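You operate a simulated robot arm through the tools that you are given. There is no shell and no other tool. Be economical: measure what you need, move in short steps, check, and stop when the job is done.

The job below is to be done with a simulated two-armed robot. You get a single attempt, and the scene is never put back.

JOB
Tighten the cradle, then dust, wax and buff the top of the moulding with teal ends.
Fine: black knob to TIGHT; white pad for dust and wax, blue rag to buff; both go back; stop, tin and mouldings stay put.
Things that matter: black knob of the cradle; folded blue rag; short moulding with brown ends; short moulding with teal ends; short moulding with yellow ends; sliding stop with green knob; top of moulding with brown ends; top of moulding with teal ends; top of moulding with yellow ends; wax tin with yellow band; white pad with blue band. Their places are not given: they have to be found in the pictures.

The check looks at the end state, three seconds after you hand in, the way a careful person would. Anything else that was tipped, shoved, dropped, spilled or broken makes it a failure.

ROBOT AND FRAMES
Two 7-joint arms with three-finger grippers on one trunk that stands fixed in place. Base frame: the origin is at the foot of the trunk, x ahead of it, y to its left, z up. Readings come in mm, rad, newtons and seconds.
The left shoulder is at [70, 146, 1337], the right one opposite. With the tool pointing down near the work surface each hand reaches from about 260 to 680 mm from the base axis, measured 20 degrees to its own side. Payload 2.2 kg a hand.
Tool frame (each hand has its own): the origin (TCP) lies between the finger pads and is the grasp point; the fingertips stand 28 mm ahead of it; z points along the fingers, y is the line along which they close. The gripper opens to 102 mm. The gripper's body begins 71 mm behind the TCP.
Orientation is that of the tool frame in the base frame, as a unit quaternion [x, y, z, w]. With the fingers straight down and closing along the base's y, the tool's x points along the base's -x, its y along +y and its z along -z.

CONTROLS
- The arms move only by the tool apply_moves. It takes "left_targets", "right_targets" or both (then of equal length, played together; a hand with none holds still); each is a list that holds one entry, the list of rows, each a list of 7 numbers: the shift along the base's x, y, z in mm, then the turn, a rotation vector about the base's x, y, z in rad, then the opening, from 0 (shut) to 1 (fully open). In form: [[[tx, ty, tz, wx, wy, wz, hand], ...]]. A call has 1 to 10 rows; each row is the pose to reach, as a shift and turn from the pose commanded when the call began. A row lasts 0.2 s, in which the tool goes at most 50 mm and 0.15 rad; a call with a longer step from one row to the next is refused whole, and so is a gripper value outside its range. A pose out of reach is approached as far as the arm can. The call stops where the force on the tool passes 40 N (or 10 N more than at its start, if that is more) or the arm is blocked; 0.2 s more then pass. Each finger halts on what it meets, pressing with about 29 N; the grip force reading is that of the motor and also rises with nothing between the fingers. The clock runs only during rows and for 0.2 s after the last one: add rows that repeat a pose to give the fingers time. The reply holds the time, the measured pose of the TCP, the force on the tool along the base axes, the opening and the grip force, in the units named above and with some noise, with the torque about the TCP (base axes, N m) and any sound that the robot's microphone picked up.
- Cameras (640 x 400 px; columns grow to the right, rows downward): "scene" is now at [116.7, 30.4, 1563.6]; the picture's right is [0.43, -0.90, 0.00], its down [-0.54, -0.26, -0.80] and it looks along [0.72, 0.35, -0.60] (base axes); focal length 332 px, centre (320, 200). "left" rides on the left gripper at [72, 38, -86] in its tool frame; the picture's right is [-0.47, 0.89, 0.00], its down [-0.60, -0.32, -0.73] and it looks along [-0.65, -0.34, 0.68] (tool axes); focal length 256 px, centre (320, 200). "right" rides on the right gripper at [69, 44, -86] in its tool frame; the picture's right is [-0.53, 0.84, 0.00], its down [-0.58, -0.36, -0.73] and it looks along [-0.62, -0.39, 0.68] (tool axes); focal length 256 px, centre (320, 200).
- camera(camera): a new picture of that camera. No time passes.
- lift_body(by): slides the trunk up (or, below 0, down) by that many mm; the arms and the scene camera ride with it, the base frame stays. It gives what a move gives, with no picture.
- pan_tilt(pan, tilt): turns the head with the scene camera to pan (to the left, within 1.501 rad either way) and tilt (down, from -0.506 to 1.204), counted from straight ahead of the robot. It gives what a move gives.
- probe_pixels(camera, pixels): for up to 12 pixels [column, row] of the newest picture of that camera ("zoom" is the newest enlarged one), the place [x, y, z] in the base frame of the surface seen there, good to about 2 mm, but the place of the scene camera against the robot may be out by one fixed shift of up to 18 mm in any direction. No time passes.
- close_up(camera, box): a new picture of the part [left, top, right, bottom] of that camera's present view, enlarged. No time passes.
- job_done(): hands the job in; it is judged then, once.

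Work in short steps. Measure before you move; look again where a grasp or a placing could have gone wrong, and mend it. You have 80 turns and 64 pictures in all, those below and enlarged ones among them. Open the grippers and draw the arms clear of the work before you hand the job in, unless the task says otherwise; then end with one line.

The tools are called as name(argument=value, ...) on one line, values as JSON. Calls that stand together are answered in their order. apply_moves: Moves the arms, as the interface text tells. Its arguments: {"type":"object","properties":{"left_targets":{"type":"array"},"right_targets":{"type":"array"}},"required":[]} The other tools are called the same way: lift_body (by) slides the trunk up or down; pan_tilt (pan, tilt) turns the head that bears the scene camera; camera (camera) takes a picture; probe_pixels (camera, pixels) gives the place of the surface under pixels of a picture; close_up (camera, box) takes an enlarged picture of a part of a camera's view; job_done () hands the job in.

At the start:

```text
t: 0.0
left_eef_pos: [364.8, 460.0, 1266.2]
left_tcp_rot: [-0.001, 1.0, 0.001, 0.001]
left_ft_force: [0.3, -0.1, 0.2]
left_ft_torque: [0.0, 0.02, -0.01]
left_opening: 102.0
left_grasp_force: 0.1
right_eef_pos: [406.6, 77.3, 1275.1]
right_tcp_rot: [-0.001, 1.0, 0.0, 0.001]
right_ft_force: [-1.0, 0.0, -0.8]
right_ft_torque: [0.0, -0.01, 0.05]
right_opening: 102.0
right_grasp_force: 0.1
trunk travel left (down, up): [-875.0, 65.0]
head pan, tilt: [0.449, 0.642]
```

scene: 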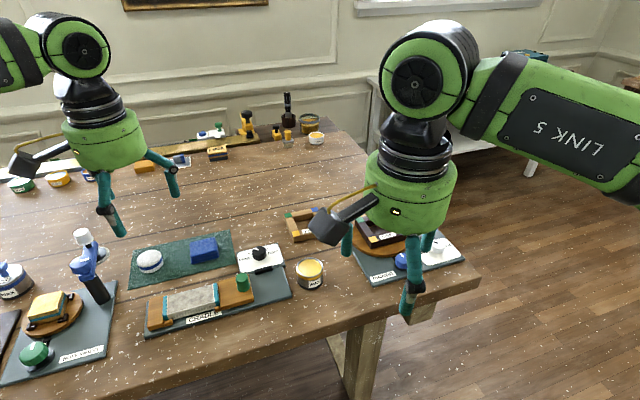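
right: 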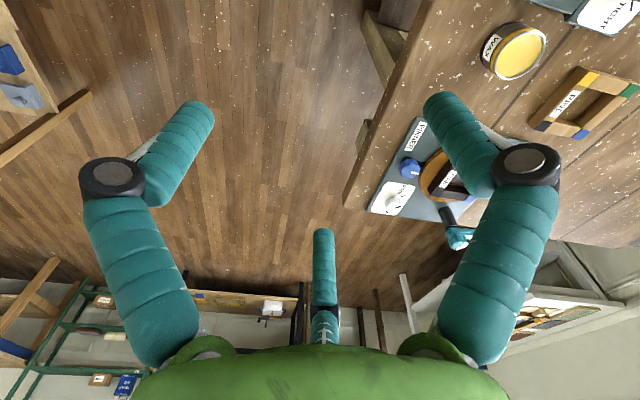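
left: 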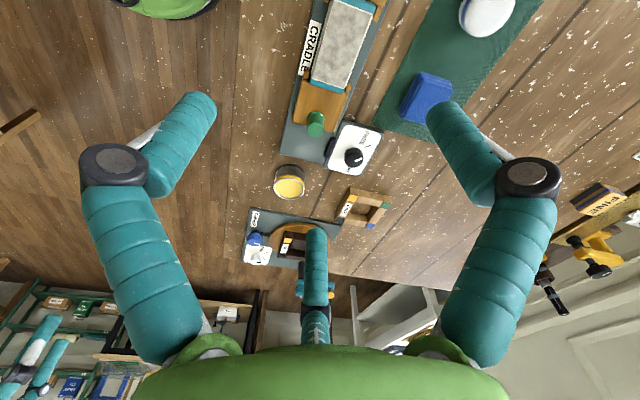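

The cradle with a teal-ended moulding is around scene (195,302), with the knob plate near (262,257). I enlarge these parts to read them.

close_up(camera="scene", box=[120, 220, 340, 350])

close_up(camera="left", box=[230, 0, 550, 200])

```text
2.91 times, centred on (230, 285) of scene
```

zoom: 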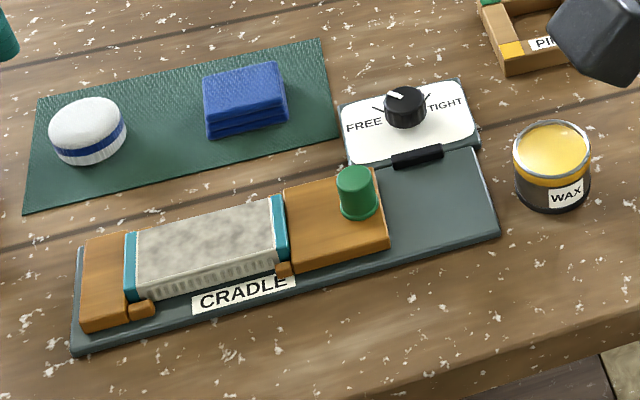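

```text
2.00 times, centred on (390, 100) of left
```

zoom: 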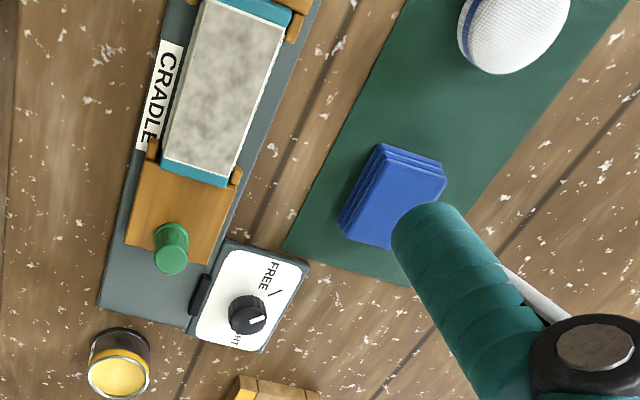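

Teal moulding sits in the cradle, the knob points toward FREE. I measure key places with the left-hand camera (no fixed shift), and with the scene for comparison.

probe_pixels(camera="zoom", pixels=[[245, 312], [258, 320], [165, 160], [225, 183], [270, 30], [205, 5], [173, 245], [380, 150], [440, 185], [345, 225], [118, 372], [500, 40]])

probe_pixels(camera="scene", pixels=[[150, 256], [150, 266], [140, 286], [258, 252], [204, 246], [309, 270], [242, 279], [190, 302], [168, 303], [215, 295], [20, 350], [205, 340]])

```text
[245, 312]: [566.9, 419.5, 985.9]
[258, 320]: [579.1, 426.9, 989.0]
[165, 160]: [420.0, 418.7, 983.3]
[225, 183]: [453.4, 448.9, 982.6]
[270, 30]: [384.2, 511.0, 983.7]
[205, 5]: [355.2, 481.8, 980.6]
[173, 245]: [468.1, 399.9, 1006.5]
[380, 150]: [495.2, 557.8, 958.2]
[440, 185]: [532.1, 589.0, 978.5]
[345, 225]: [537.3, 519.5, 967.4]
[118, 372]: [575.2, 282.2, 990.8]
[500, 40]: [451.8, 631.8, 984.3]
```

```text
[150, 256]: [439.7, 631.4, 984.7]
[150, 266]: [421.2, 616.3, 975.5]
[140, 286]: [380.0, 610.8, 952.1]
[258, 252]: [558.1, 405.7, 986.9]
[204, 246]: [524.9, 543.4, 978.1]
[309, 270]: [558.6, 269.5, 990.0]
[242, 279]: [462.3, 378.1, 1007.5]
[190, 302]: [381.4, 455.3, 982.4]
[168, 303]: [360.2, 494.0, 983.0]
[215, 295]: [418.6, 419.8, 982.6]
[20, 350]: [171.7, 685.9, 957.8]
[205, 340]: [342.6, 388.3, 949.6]
```

Before planning grasps I check where the finger-like shapes in the left picture lie relative to the TCP.

probe_pixels(camera="left", pixels=[[198, 100], [440, 102], [318, 236], [318, 290], [112, 165], [530, 172], [165, 150], [470, 140], [120, 240], [525, 240], [320, 330], [320, 370]])

close_up(camera="scene", box=[0, 0, 240, 250])

```text
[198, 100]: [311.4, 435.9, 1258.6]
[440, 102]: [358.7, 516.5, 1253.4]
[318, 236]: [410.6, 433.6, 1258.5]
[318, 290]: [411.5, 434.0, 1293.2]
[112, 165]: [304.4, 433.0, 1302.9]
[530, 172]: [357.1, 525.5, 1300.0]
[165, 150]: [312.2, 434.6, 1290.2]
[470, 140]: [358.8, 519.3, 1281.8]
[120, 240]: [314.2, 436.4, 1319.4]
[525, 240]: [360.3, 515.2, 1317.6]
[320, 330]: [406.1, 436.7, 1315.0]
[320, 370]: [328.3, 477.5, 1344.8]
```

```text
1.60 times, centred on (120, 125) of scene
```

zoom: 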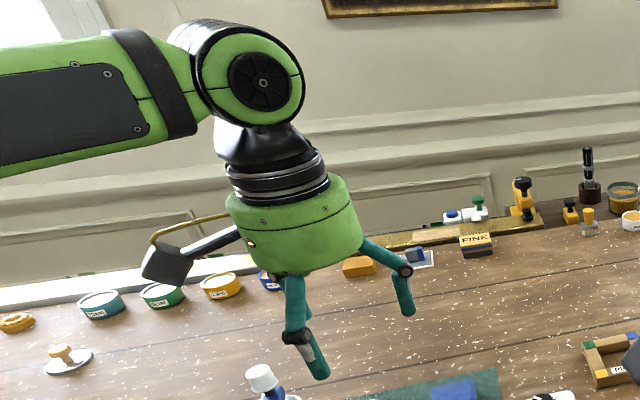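

The pictures show three fingers around the TCP (at about 97°, 204°, 330°), unlike the text. I close the left hand in free air to see how they really move.

apply_moves(left_targets=[[[0, 0, 0, 0, 0, 0, 0.3], [0, 0, 0, 0, 0, 0, 0.3], [0, 0, 0, 0, 0, 0, 0.3]]])

camera(camera="left")

```text
t: 0.8
left_eef_pos: [364.6, 458.6, 1265.5]
left_tcp_rot: [-0.001, 1.0, 0.0, 0.001]
left_ft_force: [-0.7, -0.2, 0.4]
left_ft_torque: [0.04, -0.01, 0.02]
left_opening: 30.7
left_grasp_force: 0.0
right_eef_pos: [406.9, 77.0, 1274.8]
right_tcp_rot: [-0.001, 1.0, 0.0, 0.0]
right_ft_force: [1.0, -0.3, 0.1]
right_ft_torque: [0.02, -0.01, 0.01]
right_opening: 102.2
right_grasp_force: 0.1
trunk travel left (down, up): [-875.0, 65.0]
head pan, tilt: [0.449, 0.642]
```

```text
57 pictures are left
```

left: 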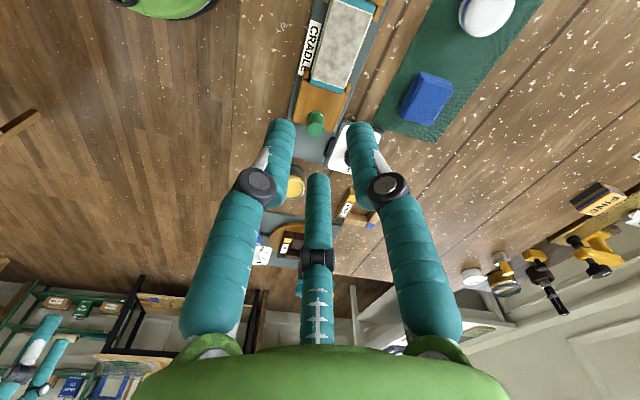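

probe_pixels(camera="left", pixels=[[282, 124], [360, 127], [317, 178], [250, 175], [390, 180], [318, 255]])

```text
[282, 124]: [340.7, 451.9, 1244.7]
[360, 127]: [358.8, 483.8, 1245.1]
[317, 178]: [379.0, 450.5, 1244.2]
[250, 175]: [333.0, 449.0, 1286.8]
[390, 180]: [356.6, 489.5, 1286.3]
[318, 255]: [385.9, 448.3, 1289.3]
```

Three fingers close centrically on the TCP (at 90°, 210°, 330°), which suits the round knob and pad. Knob is near (567,419,986); I move the left hand above it to look closely.

apply_moves(left_targets=[[[32, -7, -26, 0, 0, 0, 0.5], [64, -14, -52, 0, 0, 0, 0.5], [96, -21, -78, 0, 0, 0, 0.5], [128, -28, -104, 0, 0, 0, 0.5], [160, -35, -130, 0, 0, 0, 0.5], [192, -42, -150, 0, 0, 0, 0.5], [192, -42, -150, 0, 0, 0, 0.5]]])

camera(camera="left")

camera(camera="scene")

```text
t: 2.4
left_eef_pos: [556.2, 416.3, 1116.4]
left_tcp_rot: [-0.001, 1.0, -0.001, 0.001]
left_ft_force: [0.9, 0.6, -0.1]
left_ft_torque: [0.07, -0.05, -0.02]
left_opening: 50.8
left_grasp_force: 0.0
right_eef_pos: [406.4, 76.3, 1276.5]
right_tcp_rot: [0.0, 1.0, 0.0, 0.0]
right_ft_force: [-0.1, 0.0, 0.3]
right_ft_torque: [0.0, -0.01, -0.04]
right_opening: 101.8
right_grasp_force: 0.0
trunk travel left (down, up): [-875.0, 65.0]
head pan, tilt: [0.449, 0.642]
```

```text
56 pictures are left
```

left: 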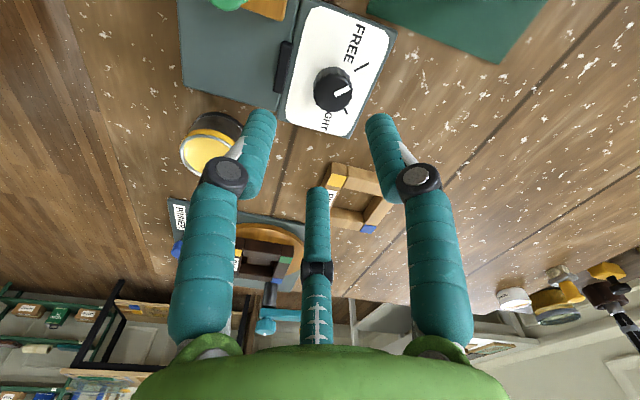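

```text
55 pictures are left
```

scene: 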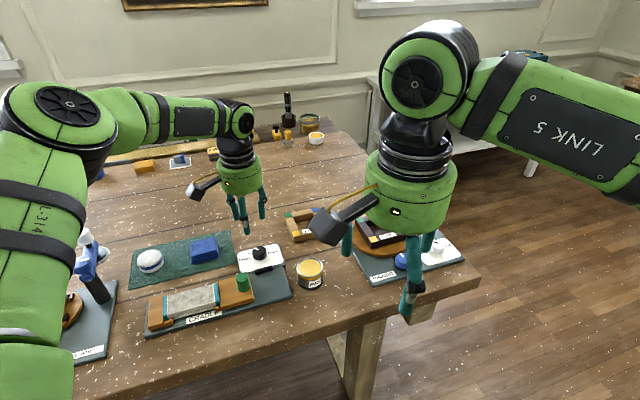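

Close-up of the knob at left picture (333,90).

close_up(camera="left", box=[265, 0, 405, 140])

```text
2.86 times, centred on (335, 70) of left
```

zoom: 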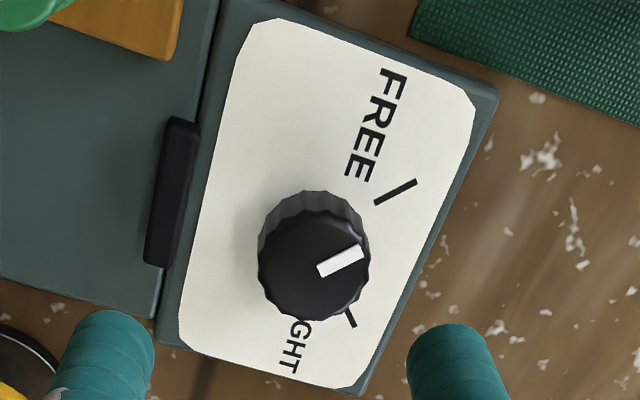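

probe_pixels(camera="zoom", pixels=[[310, 268], [360, 252], [322, 269], [377, 202], [414, 182], [353, 325], [347, 312], [265, 265], [310, 315], [367, 245], [310, 195], [300, 365]])

```text
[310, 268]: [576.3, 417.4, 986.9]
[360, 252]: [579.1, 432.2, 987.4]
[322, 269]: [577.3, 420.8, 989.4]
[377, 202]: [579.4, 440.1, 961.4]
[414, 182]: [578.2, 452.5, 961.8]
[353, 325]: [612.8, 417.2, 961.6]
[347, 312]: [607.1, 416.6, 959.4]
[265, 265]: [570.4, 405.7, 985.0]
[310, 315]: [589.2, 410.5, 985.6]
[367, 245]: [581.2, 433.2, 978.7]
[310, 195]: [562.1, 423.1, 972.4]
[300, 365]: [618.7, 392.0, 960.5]
```

Knob axis ≈ (577, 418.5), radius ≈14.6, top z 987; pointer at about 85° (FREE), TIGHT mark at about −3°: turn by −90°. I pre-turn the hand +0.75 rad above the knob.

apply_moves(left_targets=[[[10, 0, -20, 0, 0, 0.15, 0.55], [20, 1, -40, 0, 0, 0.3, 0.55], [20, 1, -60, 0, 0, 0.45, 0.55], [20, 1, -70, 0, 0, 0.6, 0.55], [20, 1, -80, 0, 0, 0.75, 0.55], [20, 1, -80, 0, 0, 0.75, 0.55]]])

camera(camera="left")

```text
t: 3.8
left_eef_pos: [551.2, 414.4, 1054.0]
left_tcp_rot: [-0.368, 0.93, 0.001, 0.0]
left_ft_force: [-0.1, -0.3, -0.3]
left_ft_torque: [0.02, 0.03, 0.02]
left_opening: 56.3
left_grasp_force: 0.1
left hand out of reach, approached as far as the arm can: row 2, 3, 4, 5, 6
right_eef_pos: [406.1, 78.3, 1275.8]
right_tcp_rot: [0.0, 1.0, 0.0, 0.0]
right_ft_force: [0.1, -0.1, -0.5]
right_ft_torque: [0.0, -0.05, 0.0]
right_opening: 101.9
right_grasp_force: 0.0
trunk travel left (down, up): [-875.0, 65.0]
head pan, tilt: [0.449, 0.642]
```

```text
53 pictures are left
```

left: 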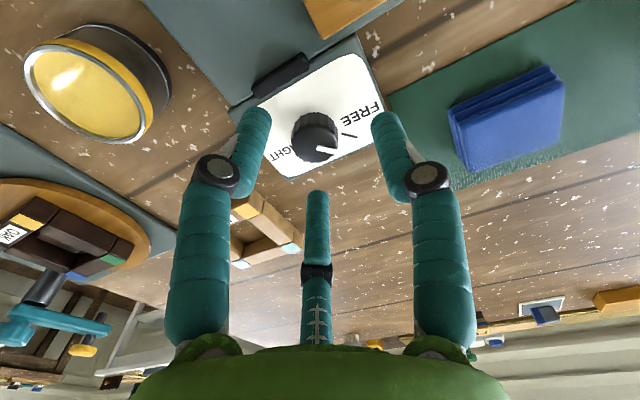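

Out of reach at this trunk height. I raise the hand and then lower the trunk so the shoulder comes level with the wrist.

apply_moves(left_targets=[[[-20, 0, 40, 0, 0, 0, 0.55], [-30, 0, 80, 0, 0, 0, 0.55], [-30, 0, 110, 0, 0, 0, 0.55], [-30, 0, 110, 0, 0, 0, 0.55]]])

lift_body(by=-110)

```text
t: 4.8
left_eef_pos: [520.2, 413.5, 1163.3]
left_tcp_rot: [-0.367, 0.93, 0.001, 0.0]
left_ft_force: [0.1, 0.4, 1.3]
left_ft_torque: [0.0, 0.0, -0.01]
left_opening: 56.2
left_grasp_force: 0.2
right_eef_pos: [406.7, 76.3, 1275.1]
right_tcp_rot: [0.0, 1.0, 0.0, 0.0]
right_ft_force: [0.1, 0.9, 0.8]
right_ft_torque: [0.02, 0.0, 0.02]
right_opening: 102.3
right_grasp_force: 0.1
trunk travel left (down, up): [-875.0, 65.0]
head pan, tilt: [0.449, 0.642]
```

```text
t: 6.2
left_eef_pos: [520.1, 413.9, 1053.8]
left_tcp_rot: [-0.367, 0.93, 0.0, 0.001]
left_ft_force: [-0.8, -0.2, 0.8]
left_ft_torque: [-0.03, -0.02, 0.02]
left_opening: 56.1
left_grasp_force: 0.0
right_eef_pos: [405.4, 77.1, 1165.2]
right_tcp_rot: [0.0, 1.0, -0.001, 0.0]
right_ft_force: [0.0, -0.3, 0.5]
right_ft_torque: [0.0, 0.0, -0.03]
right_opening: 101.8
right_grasp_force: 0.0
trunk travel left (down, up): [-765.0, 175.0]
head pan, tilt: [0.449, 0.642]
```

Now to above the knob: shift (+57,+5,−24).

apply_moves(left_targets=[[[30, 2, 0, 0, 0, 0, 0.55], [57, 5, 0, 0, 0, 0, 0.55], [57, 5, -24, 0, 0, 0, 0.55], [57, 5, -24, 0, 0, 0, 0.55]]])

camera(camera="left")

```text
t: 7.2
left_eef_pos: [577.2, 417.7, 1028.3]
left_tcp_rot: [-0.366, 0.931, 0.0, 0.0]
left_ft_force: [0.2, 0.4, 0.0]
left_ft_torque: [-0.01, 0.0, 0.0]
left_opening: 56.1
left_grasp_force: 0.1
right_eef_pos: [406.7, 76.3, 1164.7]
right_tcp_rot: [-0.001, 1.0, 0.0, -0.001]
right_ft_force: [-0.3, 0.5, -0.1]
right_ft_torque: [-0.04, -0.01, 0.02]
right_opening: 102.2
right_grasp_force: 0.1
trunk travel left (down, up): [-765.0, 175.0]
head pan, tilt: [0.449, 0.642]
```

```text
52 pictures are left
```

left: 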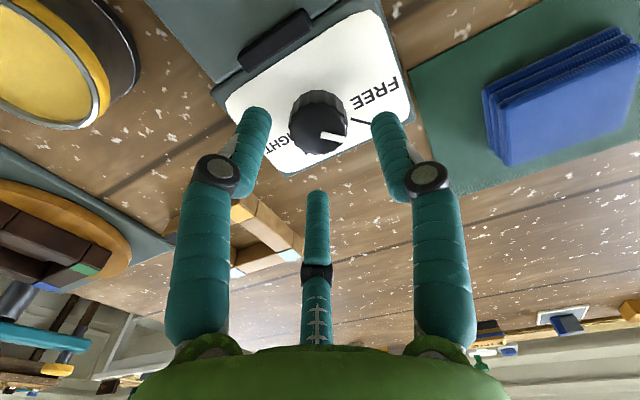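

Reached. I re-measure the knob from this closer view.

probe_pixels(camera="left", pixels=[[318, 131], [292, 125], [345, 132], [316, 152], [333, 137], [320, 113]])

```text
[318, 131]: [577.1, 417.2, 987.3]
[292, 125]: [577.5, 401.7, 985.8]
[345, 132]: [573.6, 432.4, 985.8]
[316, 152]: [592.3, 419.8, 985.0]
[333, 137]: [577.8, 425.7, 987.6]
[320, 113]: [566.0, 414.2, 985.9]
```

Centre confirmed at (577,418). Descend to z≈993 and close on the knob.

apply_moves(left_targets=[[[0, 0, -18, 0, 0, 0, 0.55], [0, 0, -35, 0, 0, 0, 0.55], [0, 0, -35, 0, 0, 0, 0.4], [0, 0, -35, 0, 0, 0, 0.2], [0, 0, -35, 0, 0, 0, 0.2], [0, 0, -35, 0, 0, 0, 0.2]]])

```text
t: 8.6
left_eef_pos: [577.1, 416.9, 993.0]
left_tcp_rot: [-0.367, 0.93, 0.0, 0.002]
left_ft_force: [7.5, -1.6, 0.6]
left_ft_torque: [-0.25, -0.63, 0.04]
left_opening: 32.6
left_grasp_force: 44.7
right_eef_pos: [407.5, 76.7, 1165.0]
right_tcp_rot: [0.001, 1.0, 0.0, -0.001]
right_ft_force: [-0.3, 0.2, -0.9]
right_ft_torque: [0.02, -0.02, 0.0]
right_opening: 101.9
right_grasp_force: 0.1
trunk travel left (down, up): [-765.0, 175.0]
head pan, tilt: [0.449, 0.642]
```

Gripped at 32.6 mm. Turn clockwise (about −z) by 1.45 rad.

apply_moves(left_targets=[[[0, 0, 0, 0, 0, -0.15, 0.2], [0, 0, 0, 0, 0, -0.3, 0.2], [0, 0, 0, 0, 0, -0.45, 0.2], [0, 0, 0, 0, 0, -0.6, 0.2], [0, 0, 0, 0, 0, -0.75, 0.2], [0, 0, 0, 0, 0, -0.9, 0.2], [0, 0, 0, 0, 0, -1.05, 0.2], [0, 0, 0, 0, 0, -1.2, 0.2], [0, 0, 0, 0, 0, -1.35, 0.2], [0, 0, 0, 0, 0, -1.45, 0.2]]])

camera(camera="left")

```text
t: 10.8
left_eef_pos: [576.8, 417.2, 992.9]
left_tcp_rot: [0.344, 0.939, 0.0, 0.0]
left_ft_force: [6.2, -10.4, -5.3]
left_ft_torque: [-0.18, -1.13, -0.03]
left_opening: 32.6
left_grasp_force: 44.9
right_eef_pos: [408.5, 75.3, 1164.9]
right_tcp_rot: [0.0, 1.0, 0.0, -0.001]
right_ft_force: [0.3, -0.7, -0.4]
right_ft_torque: [-0.03, -0.01, -0.02]
right_opening: 101.9
right_grasp_force: 0.0
trunk travel left (down, up): [-765.0, 175.0]
head pan, tilt: [0.449, 0.642]
```

```text
51 pictures are left
```

left: 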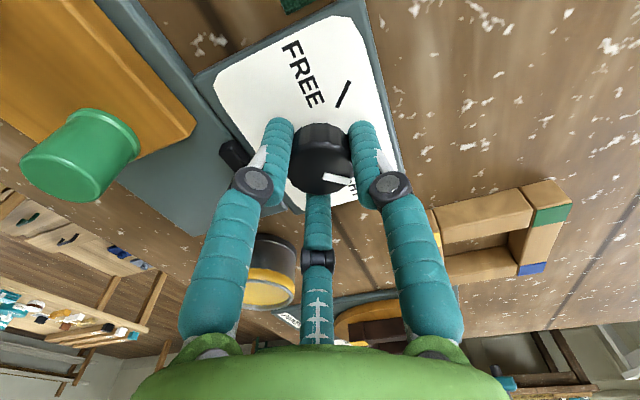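

The knob turned with the hand. I measure the pointer.

probe_pixels(camera="left", pixels=[[327, 176], [336, 178], [346, 181], [350, 185], [320, 172]])

close_up(camera="left", box=[260, 80, 420, 220])

```text
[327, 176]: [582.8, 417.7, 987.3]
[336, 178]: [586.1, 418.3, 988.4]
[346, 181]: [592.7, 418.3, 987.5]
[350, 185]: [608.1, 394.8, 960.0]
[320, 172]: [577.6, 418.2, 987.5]
```

```text
2.86 times, centred on (340, 150) of left
```

zoom: 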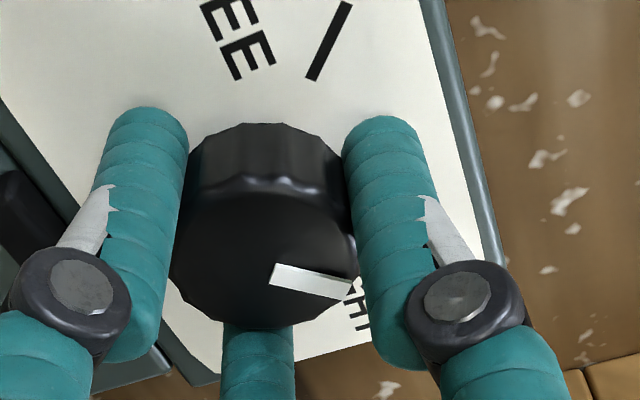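

Pointer is at about +2°, TIGHT mark at about −3°; turn another −0.1 rad, then open and rise.

apply_moves(left_targets=[[[0, 0, 0, 0, 0, -0.05, 0.2], [0, 0, 0, 0, 0, -0.1, 0.2], [0, 0, 0, 0, 0, -0.1, 0.2], [0, 0, 0, 0, 0, -0.1, 0.35], [0, 0, 0, 0, 0, -0.1, 0.55], [0, 0, 0, 0, 0, -0.1, 0.55], [0, 0, 30, 0, 0, -0.1, 0.55], [0, 0, 70, 0, 0, -0.1, 0.55], [-10, 0, 115, 0, 0, -0.1, 0.55], [-30, 0, 125, 0, 0, -0.1, 0.55]]])

close_up(camera="left", box=[200, 0, 440, 150])

```text
t: 13.0
left_eef_pos: [545.7, 418.7, 1119.7]
left_tcp_rot: [0.389, 0.921, 0.001, 0.001]
left_ft_force: [-0.9, 0.0, -0.6]
left_ft_torque: [-0.05, -0.04, -0.03]
left_opening: 56.0
left_grasp_force: 0.1
right_eef_pos: [404.7, 78.0, 1166.8]
right_tcp_rot: [0.0, 1.0, 0.0, 0.001]
right_ft_force: [0.4, 0.0, 0.1]
right_ft_torque: [0.03, -0.06, 0.0]
right_opening: 102.0
right_grasp_force: 0.2
trunk travel left (down, up): [-765.0, 175.0]
head pan, tilt: [0.449, 0.642]
```

```text
2.67 times, centred on (320, 75) of left
```

zoom: 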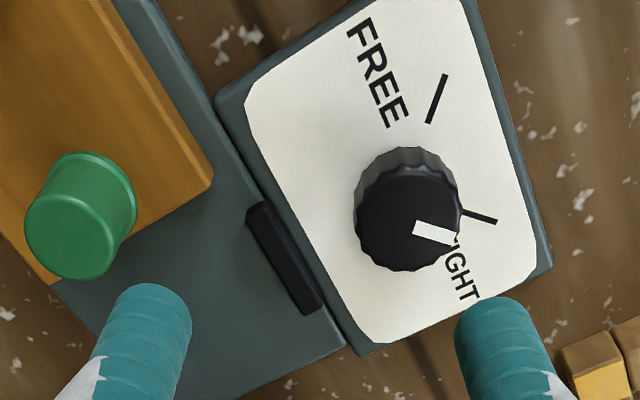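

The pointer looks parallel to the TIGHT mark; verify with probes, and measure the moulding and cradle edges in this view next.

probe_pixels(camera="zoom", pixels=[[418, 228], [452, 239], [468, 211], [494, 221], [408, 222], [440, 80], [430, 118]])

```text
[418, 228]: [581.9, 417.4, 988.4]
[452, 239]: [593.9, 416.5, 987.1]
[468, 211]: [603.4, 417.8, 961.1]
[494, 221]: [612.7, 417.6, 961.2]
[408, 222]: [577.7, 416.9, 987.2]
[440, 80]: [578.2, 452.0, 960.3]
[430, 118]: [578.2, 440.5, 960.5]
```

Pointer −4°, mark −1°: good, TIGHT. Next I move toward the mat, turning the hand back, to look at the pad, rag and moulding.

apply_moves(left_targets=[[[-20, 22, 10, 0, 0, 0.13, 0.8], [-42, 46, 20, 0, 0, 0.27, 0.8], [-63, 70, 30, 0, 0, 0.4, 0.8], [-84, 94, 30, 0, 0, 0.54, 0.9], [-105, 118, 30, 0, 0, 0.67, 0.95], [-126, 141, 30, 0, 0, 0.8, 1.0], [-126, 141, 30, 0, 0, 0.8, 1.0]]])

camera(camera="left")

```text
t: 14.6
left_eef_pos: [421.3, 558.2, 1148.6]
left_tcp_rot: [-0.001, 1.0, 0.0, 0.0]
left_ft_force: [0.9, -0.4, 0.4]
left_ft_torque: [0.03, -0.02, -0.04]
left_opening: 102.3
left_grasp_force: 0.0
right_eef_pos: [406.4, 76.4, 1164.7]
right_tcp_rot: [-0.001, 1.0, 0.0, -0.001]
right_ft_force: [0.1, 0.5, 0.1]
right_ft_torque: [0.03, 0.02, 0.03]
right_opening: 101.8
right_grasp_force: 0.0
trunk travel left (down, up): [-765.0, 175.0]
head pan, tilt: [0.449, 0.642]
```

```text
48 pictures are left
```

left: 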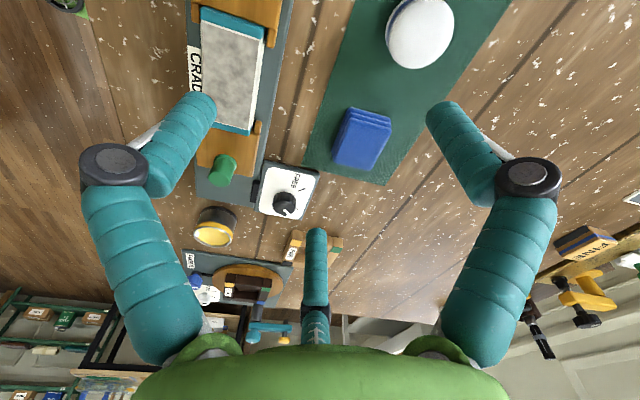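

Pad at (420,30), rag at (362,138), moulding at (232,70). Enlarge and measure.

close_up(camera="left", box=[180, 0, 480, 190])

```text
2.11 times, centred on (330, 95) of left
```

zoom: 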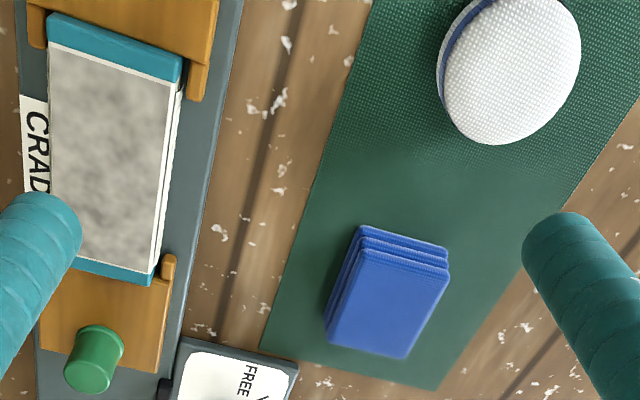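

probe_pixels(camera="zoom", pixels=[[50, 46], [166, 82], [152, 268], [88, 258], [60, 18], [160, 280], [514, 70], [452, 75], [576, 55], [495, 138], [515, 5], [437, 75]])

probe_pixels(camera="zoom", pixels=[[350, 265], [445, 285], [405, 355], [330, 338], [388, 310], [360, 232], [448, 255], [120, 55], [168, 260], [205, 85], [95, 335], [450, 180]])

```text
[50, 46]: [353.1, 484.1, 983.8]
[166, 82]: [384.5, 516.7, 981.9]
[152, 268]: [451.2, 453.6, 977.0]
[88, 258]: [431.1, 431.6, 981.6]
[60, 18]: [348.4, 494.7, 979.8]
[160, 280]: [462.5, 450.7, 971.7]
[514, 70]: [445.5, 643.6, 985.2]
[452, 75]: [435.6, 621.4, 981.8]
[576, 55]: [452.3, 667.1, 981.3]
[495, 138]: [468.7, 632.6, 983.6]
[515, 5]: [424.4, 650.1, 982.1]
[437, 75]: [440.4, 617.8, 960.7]
```

```text
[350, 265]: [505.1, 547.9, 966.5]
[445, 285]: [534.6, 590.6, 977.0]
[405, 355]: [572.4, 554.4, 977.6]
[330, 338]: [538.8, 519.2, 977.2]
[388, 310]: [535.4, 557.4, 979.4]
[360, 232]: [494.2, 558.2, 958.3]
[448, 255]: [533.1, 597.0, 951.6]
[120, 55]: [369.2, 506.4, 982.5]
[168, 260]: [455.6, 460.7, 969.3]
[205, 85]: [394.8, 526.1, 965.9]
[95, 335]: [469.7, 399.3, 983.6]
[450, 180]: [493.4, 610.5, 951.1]
```

Pad: centre ≈(445.5,643), Ø≈50, z 951–986. Rag: centre ≈(537,555), axes at ±45°. Moulding runs at about −42°. I approach the pad with the hand turned +45°, so fingers will straddle the green knob when wiping.

apply_moves(left_targets=[[[5, 14, -10, 0, 0, 0.13, 1.0], [10, 28, -25, 0, 0, 0.27, 1.0], [14, 42, -40, 0, 0, 0.4, 1.0], [18, 56, -55, 0, 0, 0.54, 1.0], [22, 70, -70, 0, 0, 0.67, 1.0], [24.5, 84, -90, 0, 0, 0.785, 1.0], [24.5, 84, -90, 0, 0, 0.785, 1.0]]])

camera(camera="left")

```text
t: 16.2
left_eef_pos: [444.7, 643.7, 1059.7]
left_tcp_rot: [-0.384, 0.923, 0.0, 0.0]
left_ft_force: [0.6, 0.1, 0.4]
left_ft_torque: [0.02, 0.01, 0.01]
left_opening: 101.5
left_grasp_force: 0.1
right_eef_pos: [405.7, 77.0, 1165.6]
right_tcp_rot: [0.0, 1.0, 0.0, 0.0]
right_ft_force: [0.5, -0.2, -0.3]
right_ft_torque: [0.05, 0.0, 0.01]
right_opening: 102.2
right_grasp_force: 0.0
trunk travel left (down, up): [-765.0, 175.0]
head pan, tilt: [0.449, 0.642]
```

```text
46 pictures are left
```

left: 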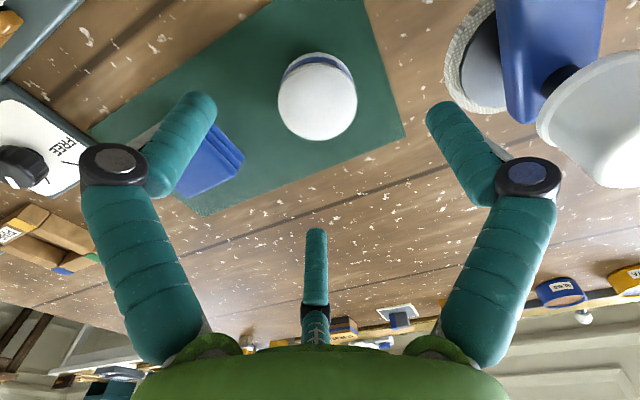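

Reach is fine. A blue/white tool stands at upper right (550,60); I measure it and the pad.

probe_pixels(camera="left", pixels=[[281, 102], [355, 102], [318, 137], [318, 65], [500, 60], [510, 115], [560, 100], [545, 130], [620, 120], [455, 60], [590, 20], [318, 100]])

camera(camera="scene")

```text
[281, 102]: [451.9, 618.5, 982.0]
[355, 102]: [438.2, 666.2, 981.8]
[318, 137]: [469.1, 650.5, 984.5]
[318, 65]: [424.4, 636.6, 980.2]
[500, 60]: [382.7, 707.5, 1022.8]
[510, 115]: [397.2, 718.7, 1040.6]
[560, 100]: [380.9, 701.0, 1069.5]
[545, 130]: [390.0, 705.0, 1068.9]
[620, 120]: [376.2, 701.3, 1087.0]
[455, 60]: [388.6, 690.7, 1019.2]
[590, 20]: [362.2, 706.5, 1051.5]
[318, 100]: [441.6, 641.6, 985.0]
```

```text
45 pictures are left
```

scene: 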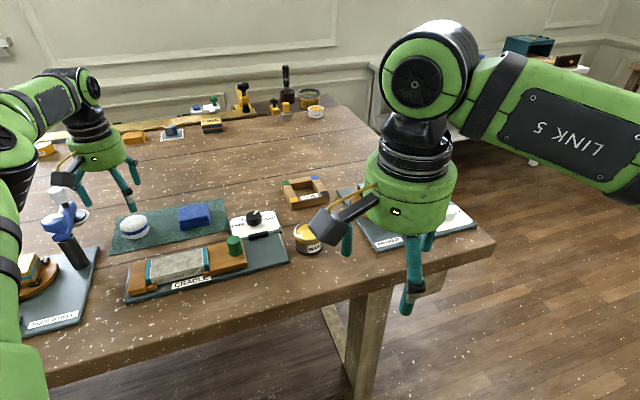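

The tool stands at about 83 mm from the pad in the 135° direction, right where a finger points. I turn the hand back to 0 and narrow it to 76 mm before descending.

apply_moves(left_targets=[[[0, 0, 0, 0, 0, -0.14, 0.75], [1, 0, 0, 0, 0, -0.28, 0.75], [1, 0, 0, 0, 0, -0.42, 0.75], [1, 0, 0, 0, 0, -0.56, 0.75], [1, 0, 0, 0, 0, -0.7, 0.75], [1, 0, 0, 0, 0, -0.785, 0.75], [1, 0, -15, 0, 0, -0.785, 0.75], [1, 0, -30, 0, 0, -0.785, 0.75]]])

camera(camera="left")

```text
t: 18.0
left_eef_pos: [446.7, 643.8, 1030.3]
left_tcp_rot: [0.0, 1.0, 0.0, 0.001]
left_ft_force: [-0.2, 0.3, 0.3]
left_ft_torque: [-0.01, -0.02, 0.0]
left_opening: 76.4
left_grasp_force: 0.0
right_eef_pos: [406.4, 76.8, 1166.0]
right_tcp_rot: [0.0, 1.0, 0.0, 0.0]
right_ft_force: [0.8, 0.4, 0.2]
right_ft_torque: [-0.01, 0.01, -0.01]
right_opening: 102.0
right_grasp_force: 0.0
trunk travel left (down, up): [-765.0, 175.0]
head pan, tilt: [0.449, 0.642]
```

```text
44 pictures are left
```

left: 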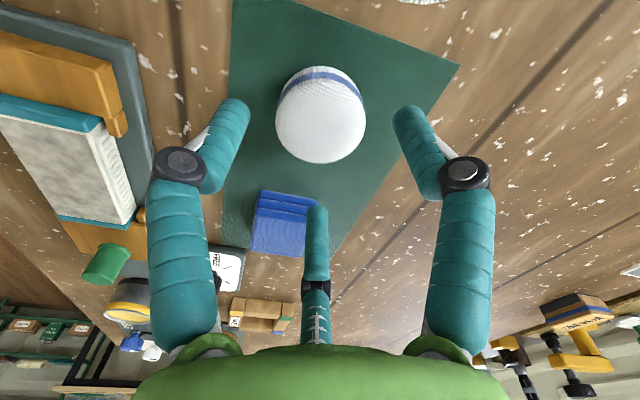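

Clear. Descend to z≈1001 and close on the pad.

apply_moves(left_targets=[[[0, -0.5, -15, 0, 0, 0, 0.75], [0, -0.5, -29, 0, 0, 0, 0.75], [0, -0.5, -29, 0, 0, 0, 0.55], [0, -0.5, -29, 0, 0, 0, 0.4], [0, -0.5, -29, 0, 0, 0, 0.4], [0, -0.5, -29, 0, 0, 0, 0.4]]])

camera(camera="left")

```text
t: 19.4
left_eef_pos: [446.1, 642.2, 999.5]
left_tcp_rot: [-0.001, 1.0, 0.001, 0.002]
left_ft_force: [0.1, 1.5, 0.1]
left_ft_torque: [-0.01, -0.01, 0.02]
left_opening: 51.9
left_grasp_force: 28.9
right_eef_pos: [407.3, 76.3, 1165.3]
right_tcp_rot: [0.001, 1.0, 0.001, -0.001]
right_ft_force: [0.5, 0.0, 0.3]
right_ft_torque: [-0.02, 0.01, 0.02]
right_opening: 102.3
right_grasp_force: 0.0
trunk travel left (down, up): [-765.0, 175.0]
head pan, tilt: [0.449, 0.642]
```

```text
43 pictures are left
```

left: 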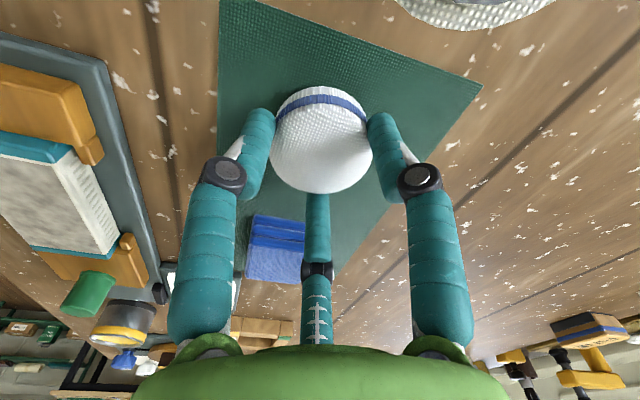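

Pad held at 51.9 mm. Lift and move to a point that views the moulding for accurate measuring.

apply_moves(left_targets=[[[0, 0, 30, 0, 0, 0, 0.4], [0, 0, 70, 0, 0, 0, 0.4], [0, -10, 110, 0, 0, 0, 0.4], [-20, -40, 130, 0, 0, 0, 0.4], [-40, -75, 130, 0, 0, 0, 0.4], [-60, -110, 130, 0, 0, 0, 0.4], [-60, -110, 130, 0, 0, 0, 0.4]]])

camera(camera="left")

```text
t: 21.0
left_eef_pos: [386.8, 532.7, 1131.0]
left_tcp_rot: [-0.002, 1.0, 0.001, 0.0]
left_ft_force: [-0.7, 0.0, -0.8]
left_ft_torque: [0.02, 0.0, 0.0]
left_opening: 52.0
left_grasp_force: 28.8
right_eef_pos: [406.4, 78.1, 1165.7]
right_tcp_rot: [0.0, 1.0, 0.0, 0.0]
right_ft_force: [-0.3, 0.0, 0.3]
right_ft_torque: [0.05, 0.0, -0.04]
right_opening: 101.9
right_grasp_force: 0.1
trunk travel left (down, up): [-765.0, 175.0]
head pan, tilt: [0.449, 0.642]
```

```text
42 pictures are left
```

left: 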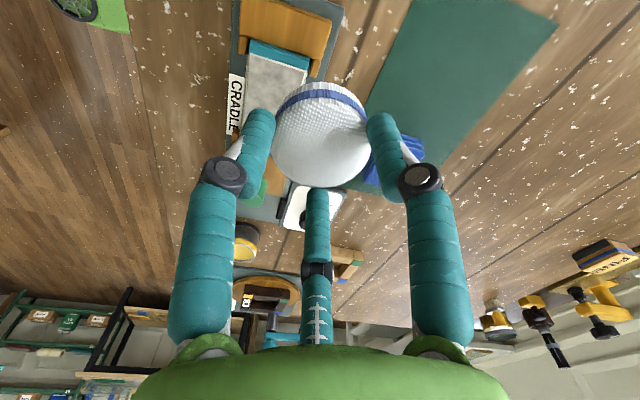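

The pad blocks the view. I use the scene camera: an enlarged view, whose fixed shift I get from the plate marks (FREE mark (578.2,452/440.5), TIGHT (612.7,417.6)).

close_up(camera="scene", box=[110, 190, 330, 310])

```text
2.91 times, centred on (220, 250) of scene
```

zoom: 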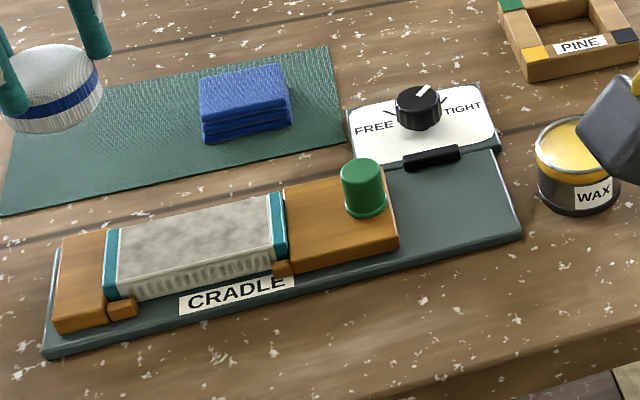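

probe_pixels(camera="zoom", pixels=[[108, 232], [119, 230], [117, 279], [107, 297], [264, 198], [275, 196], [274, 244], [285, 242], [360, 165], [415, 97], [445, 103], [384, 106]])

probe_pixels(camera="zoom", pixels=[[203, 105], [285, 95], [205, 80], [275, 68], [75, 245], [70, 320], [320, 190], [390, 235], [330, 255], [575, 145], [540, 145], [193, 240]])

```text
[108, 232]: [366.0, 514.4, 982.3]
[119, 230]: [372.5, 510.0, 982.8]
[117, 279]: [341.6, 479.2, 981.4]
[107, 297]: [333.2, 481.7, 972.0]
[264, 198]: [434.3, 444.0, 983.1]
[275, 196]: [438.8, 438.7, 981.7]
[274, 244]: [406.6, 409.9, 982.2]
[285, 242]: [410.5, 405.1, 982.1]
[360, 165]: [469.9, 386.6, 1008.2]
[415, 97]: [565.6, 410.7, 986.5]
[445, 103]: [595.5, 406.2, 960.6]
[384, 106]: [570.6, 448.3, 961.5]
```

```text
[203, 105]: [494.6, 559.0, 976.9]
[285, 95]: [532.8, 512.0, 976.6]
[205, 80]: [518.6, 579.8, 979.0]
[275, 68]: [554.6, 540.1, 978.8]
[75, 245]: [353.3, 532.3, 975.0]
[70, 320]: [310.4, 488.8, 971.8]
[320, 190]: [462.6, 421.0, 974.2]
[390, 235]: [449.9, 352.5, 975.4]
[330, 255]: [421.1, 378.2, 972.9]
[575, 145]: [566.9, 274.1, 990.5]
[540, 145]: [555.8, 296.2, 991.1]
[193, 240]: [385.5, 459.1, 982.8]
```

Shift ≈(+12,+8). Moulding centre ≈(401,468), axis u=(0.695,−0.72), 105×44 mm, top z≈983; green knob is 105 mm away along the axis, so clear. I go to the far-stop end (s=−35) and descend until just above contact (TCP ≈1036).

apply_moves(left_targets=[[[-5, -20, -20, 0, 0, 0, 0.4], [-10, -39.5, -45, 0, 0, 0, 0.4], [-10, -39.5, -75, 0, 0, 0, 0.4], [-10, -39.5, -93, 0, 0, 0, 0.4], [-10, -39.5, -93, 0, 0, 0, 0.4]]])

close_up(camera="scene", box=[110, 190, 330, 310])

```text
t: 22.2
left_eef_pos: [376.6, 495.3, 1037.6]
left_tcp_rot: [-0.001, 1.0, 0.001, 0.001]
left_ft_force: [0.5, 0.4, 0.3]
left_ft_torque: [-0.01, 0.07, 0.04]
left_opening: 51.7
left_grasp_force: 29.2
right_eef_pos: [406.1, 76.4, 1164.9]
right_tcp_rot: [0.0, 1.0, 0.001, 0.0]
right_ft_force: [-0.5, 0.7, -0.3]
right_ft_torque: [0.0, -0.02, 0.0]
right_opening: 102.0
right_grasp_force: 0.0
trunk travel left (down, up): [-765.0, 175.0]
head pan, tilt: [0.449, 0.642]
```

```text
2.91 times, centred on (220, 250) of scene
```

zoom: 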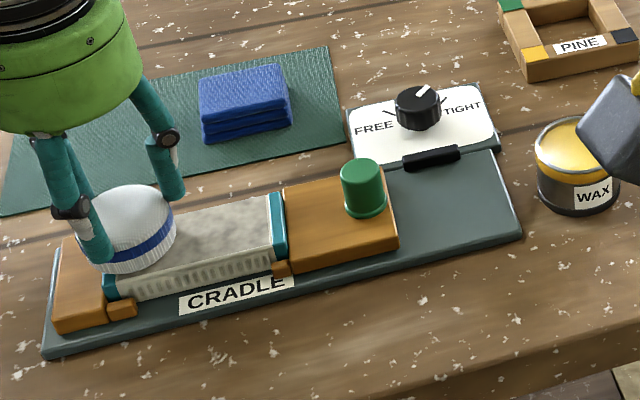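

Well placed. Descend in 1–1.5 mm steps to find contact.

apply_moves(left_targets=[[[0, -1, -2, 0, 0, 0, 0.4], [0, -1, -4, 0, 0, 0, 0.4], [0, -1, -5, 0, 0, 0, 0.4], [0, -1, -6, 0, 0, 0, 0.4], [0, -1, -6, 0, 0, 0, 0.4]]])

```text
t: 23.4
left_eef_pos: [375.8, 493.9, 1036.4]
left_tcp_rot: [0.0, 1.0, 0.003, 0.005]
left_ft_force: [3.4, 9.2, 30.3]
left_ft_torque: [0.26, -0.03, 0.02]
left_opening: 52.1
left_grasp_force: 28.9
right_eef_pos: [403.5, 74.8, 1167.7]
right_tcp_rot: [0.001, 1.0, 0.002, 0.001]
right_ft_force: [0.4, 0.3, -0.4]
right_ft_torque: [0.0, 0.03, -0.01]
right_opening: 102.0
right_grasp_force: 0.0
trunk travel left (down, up): [-765.0, 175.0]
head pan, tilt: [0.449, 0.642]
```

Contact near TCP z 1036.5 (30 N at 5 mm over-press). I ease off by 3 mm (≈12 N) and stroke along the top, t=0, from s=−35 to +38.

apply_moves(left_targets=[[[0, 0, 3, 0, 0, 0, 0.4], [7, -7.2, 3, 0, 0, 0, 0.4], [14, -14.5, 3, 0, 0, 0, 0.4], [21, -21.7, 3, 0, 0, 0, 0.4], [28, -29, 3, 0, 0, 0, 0.4], [35, -36.2, 3, 0, 0, 0, 0.4], [42, -43.5, 3, 0, 0, 0, 0.4], [49, -50.8, 3, 0, 0, 0, 0.4], [51, -53, 3, 0, 0, 0, 0.4]]])

close_up(camera="scene", box=[110, 190, 330, 310])

```text
t: 25.4
left_eef_pos: [424.8, 438.5, 1036.5]
left_tcp_rot: [-0.001, 1.0, 0.001, 0.003]
left_ft_force: [-5.6, 5.8, 21.2]
left_ft_torque: [0.17, 0.28, 0.02]
left_opening: 52.2
left_grasp_force: 29.6
right_eef_pos: [403.0, 76.3, 1166.8]
right_tcp_rot: [0.0, 1.0, 0.001, 0.002]
right_ft_force: [-1.0, -0.5, 0.9]
right_ft_torque: [-0.05, -0.01, 0.02]
right_opening: 101.8
right_grasp_force: 0.1
trunk travel left (down, up): [-765.0, 175.0]
head pan, tilt: [0.449, 0.642]
```

```text
2.91 times, centred on (220, 250) of scene
```

zoom: 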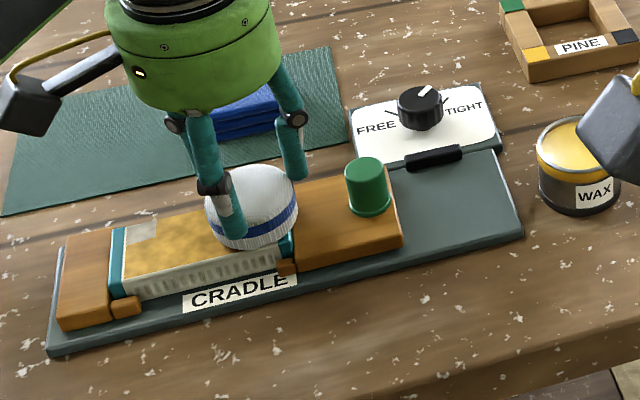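

Dusting works; a grey patch remains at the fixed end, far corner. Return stroke at t=+9 mm, slightly less pressure.

apply_moves(left_targets=[[[6, 6, 1, 0, 0, 0, 0.4], [-1, 13.5, 1, 0, 0, 0, 0.4], [-8, 20.7, 1, 0, 0, 0, 0.4], [-15, 28, 1, 0, 0, 0, 0.4], [-22, 35.2, 1, 0, 0, 0, 0.4], [-29, 42.5, 1, 0, 0, 0, 0.4], [-36, 49.8, 1, 0, 0, 0, 0.4], [-43, 57, 1, 0, 0, 0, 0.4], [-50, 64, 1, 0, 0, 0, 0.4], [-50, 64, 1, 0, 0, 0, 0.4]]])

apply_moves(left_targets=[[[-12, -12, 0, 0, 0, 0, 0.4], [-5, -19.2, 0, 0, 0, 0, 0.4], [2, -26.5, 0, 0, 0, 0, 0.4], [9, -33.8, 0, 0, 0, 0, 0.4], [16, -41, 0, 0, 0, 0, 0.4], [23, -48.3, 0, 0, 0, 0, 0.4], [30, -55.5, 0, 0, 0, 0, 0.4], [37, -62.8, 0, 0, 0, 0, 0.4], [41, -67, 0, 0, 0, 0, 0.4], [41, -67, 30, 0, 0, 0, 0.4]]])

close_up(camera="scene", box=[110, 190, 330, 310])

```text
t: 27.6
left_eef_pos: [376.2, 503.8, 1036.9]
left_tcp_rot: [0.0, 1.0, 0.002, 0.001]
left_ft_force: [1.0, -1.2, 11.9]
left_ft_torque: [-0.17, -0.17, 0.01]
left_opening: 51.8
left_grasp_force: 28.6
right_eef_pos: [406.0, 75.3, 1166.1]
right_tcp_rot: [0.0, 1.0, 0.002, -0.001]
right_ft_force: [-0.3, 0.3, -0.1]
right_ft_torque: [-0.04, 0.03, 0.0]
right_opening: 102.0
right_grasp_force: 0.1
trunk travel left (down, up): [-765.0, 175.0]
head pan, tilt: [0.449, 0.642]
```

```text
t: 29.8
left_eef_pos: [418.3, 435.5, 1064.6]
left_tcp_rot: [0.0, 1.0, 0.0, -0.001]
left_ft_force: [1.0, -0.7, -0.3]
left_ft_torque: [0.0, -0.04, 0.02]
left_opening: 51.6
left_grasp_force: 29.4
right_eef_pos: [405.7, 76.5, 1164.3]
right_tcp_rot: [0.0, 1.0, 0.0, -0.001]
right_ft_force: [0.7, 0.1, 0.4]
right_ft_torque: [0.0, 0.04, 0.0]
right_opening: 102.1
right_grasp_force: 0.3
trunk travel left (down, up): [-765.0, 175.0]
head pan, tilt: [0.449, 0.642]
```

```text
2.91 times, centred on (220, 250) of scene
```

zoom: 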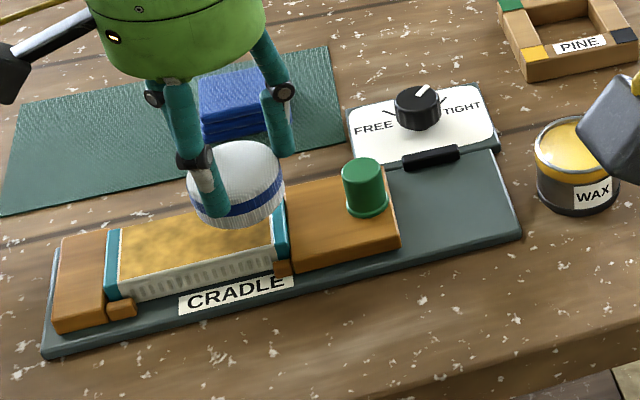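

Dust gone as far as visible. I lift, withdraw the right arm to the right, and move the left hand toward the tin for a look at both.

apply_moves(left_targets=[[[0, 0, 30, 0, 0, 0, 0.4], [0, 0, 60, 0, 0, 0, 0.4], [20, -15, 80, 0, 0, 0, 0.4], [40, -30, 80, 0, 0, 0, 0.4], [70, -55, 80, 0, 0, 0, 0.4], [95, -75, 80, 0, 0, 0, 0.4], [95, -75, 80, 0, 0, 0, 0.4]]], right_targets=[[[0, -25, 20, 0, 0, 0, 1], [0, -55, 40, 0, 0, 0, 1], [0, -85, 60, 0, 0, 0, 1], [0, -115, 60, 0, 0, 0, 1], [0, -145, 60, 0, 0, 0, 1], [0, -175, 60, 0, 0, 0, 1], [0, -175, 60, 0, 0, 0, 1]]])

camera(camera="scene")

camera(camera="left")

```text
t: 31.4
left_eef_pos: [514.3, 363.9, 1145.2]
left_tcp_rot: [-0.002, 1.0, 0.0, 0.0]
left_ft_force: [-0.9, 0.0, -0.3]
left_ft_torque: [-0.05, 0.0, 0.0]
left_opening: 51.7
left_grasp_force: 29.0
right_eef_pos: [406.2, -95.7, 1224.1]
right_tcp_rot: [0.0, 1.0, -0.001, 0.0]
right_ft_force: [0.0, 0.3, 0.5]
right_ft_torque: [-0.06, -0.01, -0.02]
right_opening: 102.0
right_grasp_force: 0.1
trunk travel left (down, up): [-765.0, 175.0]
head pan, tilt: [0.449, 0.642]
```

```text
37 pictures are left
```

scene: 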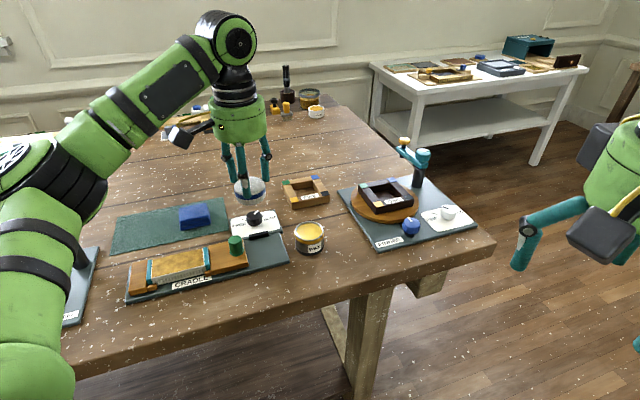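

```text
36 pictures are left
```

left: 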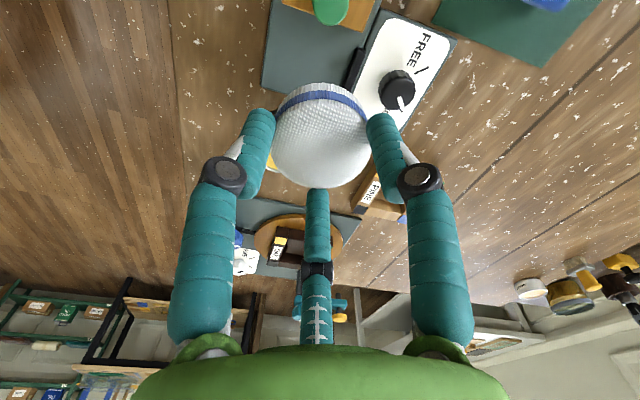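

Now scene close-ups: the moulding for leftover dust, and the tin at (309,237).

close_up(camera="scene", box=[120, 230, 260, 310])

close_up(camera="scene", box=[260, 205, 360, 265])

```text
4.57 times, centred on (190, 270) of scene
```

zoom: 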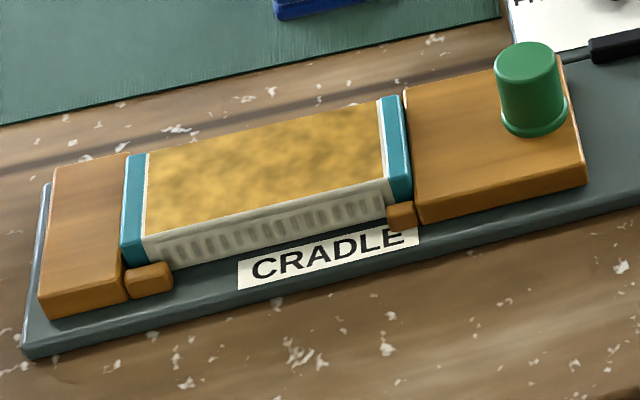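

```text
6.40 times, centred on (310, 235) of scene
```

zoom: 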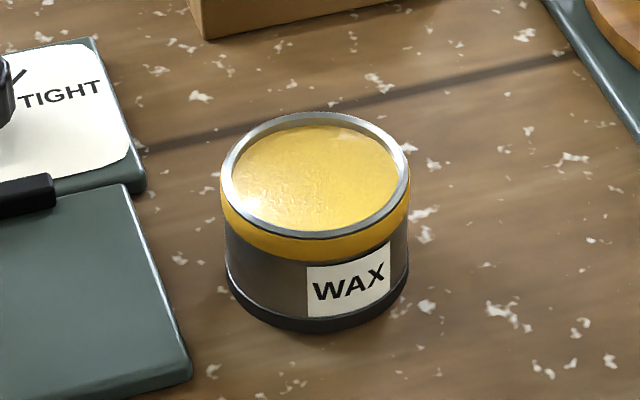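

All dust is gone. Measure the tin's rim and wax.

probe_pixels(camera="zoom", pixels=[[227, 175], [404, 175], [318, 116], [315, 232], [315, 175], [240, 180], [395, 180], [316, 132], [316, 215], [316, 325], [100, 45]])

```text
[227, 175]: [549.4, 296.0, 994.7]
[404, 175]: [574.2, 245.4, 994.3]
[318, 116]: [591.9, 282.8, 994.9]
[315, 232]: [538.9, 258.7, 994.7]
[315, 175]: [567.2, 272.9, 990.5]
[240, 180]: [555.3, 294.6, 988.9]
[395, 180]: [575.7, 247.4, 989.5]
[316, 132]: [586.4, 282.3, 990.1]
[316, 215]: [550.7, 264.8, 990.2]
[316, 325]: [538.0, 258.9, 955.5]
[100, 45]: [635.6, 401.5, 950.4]
```

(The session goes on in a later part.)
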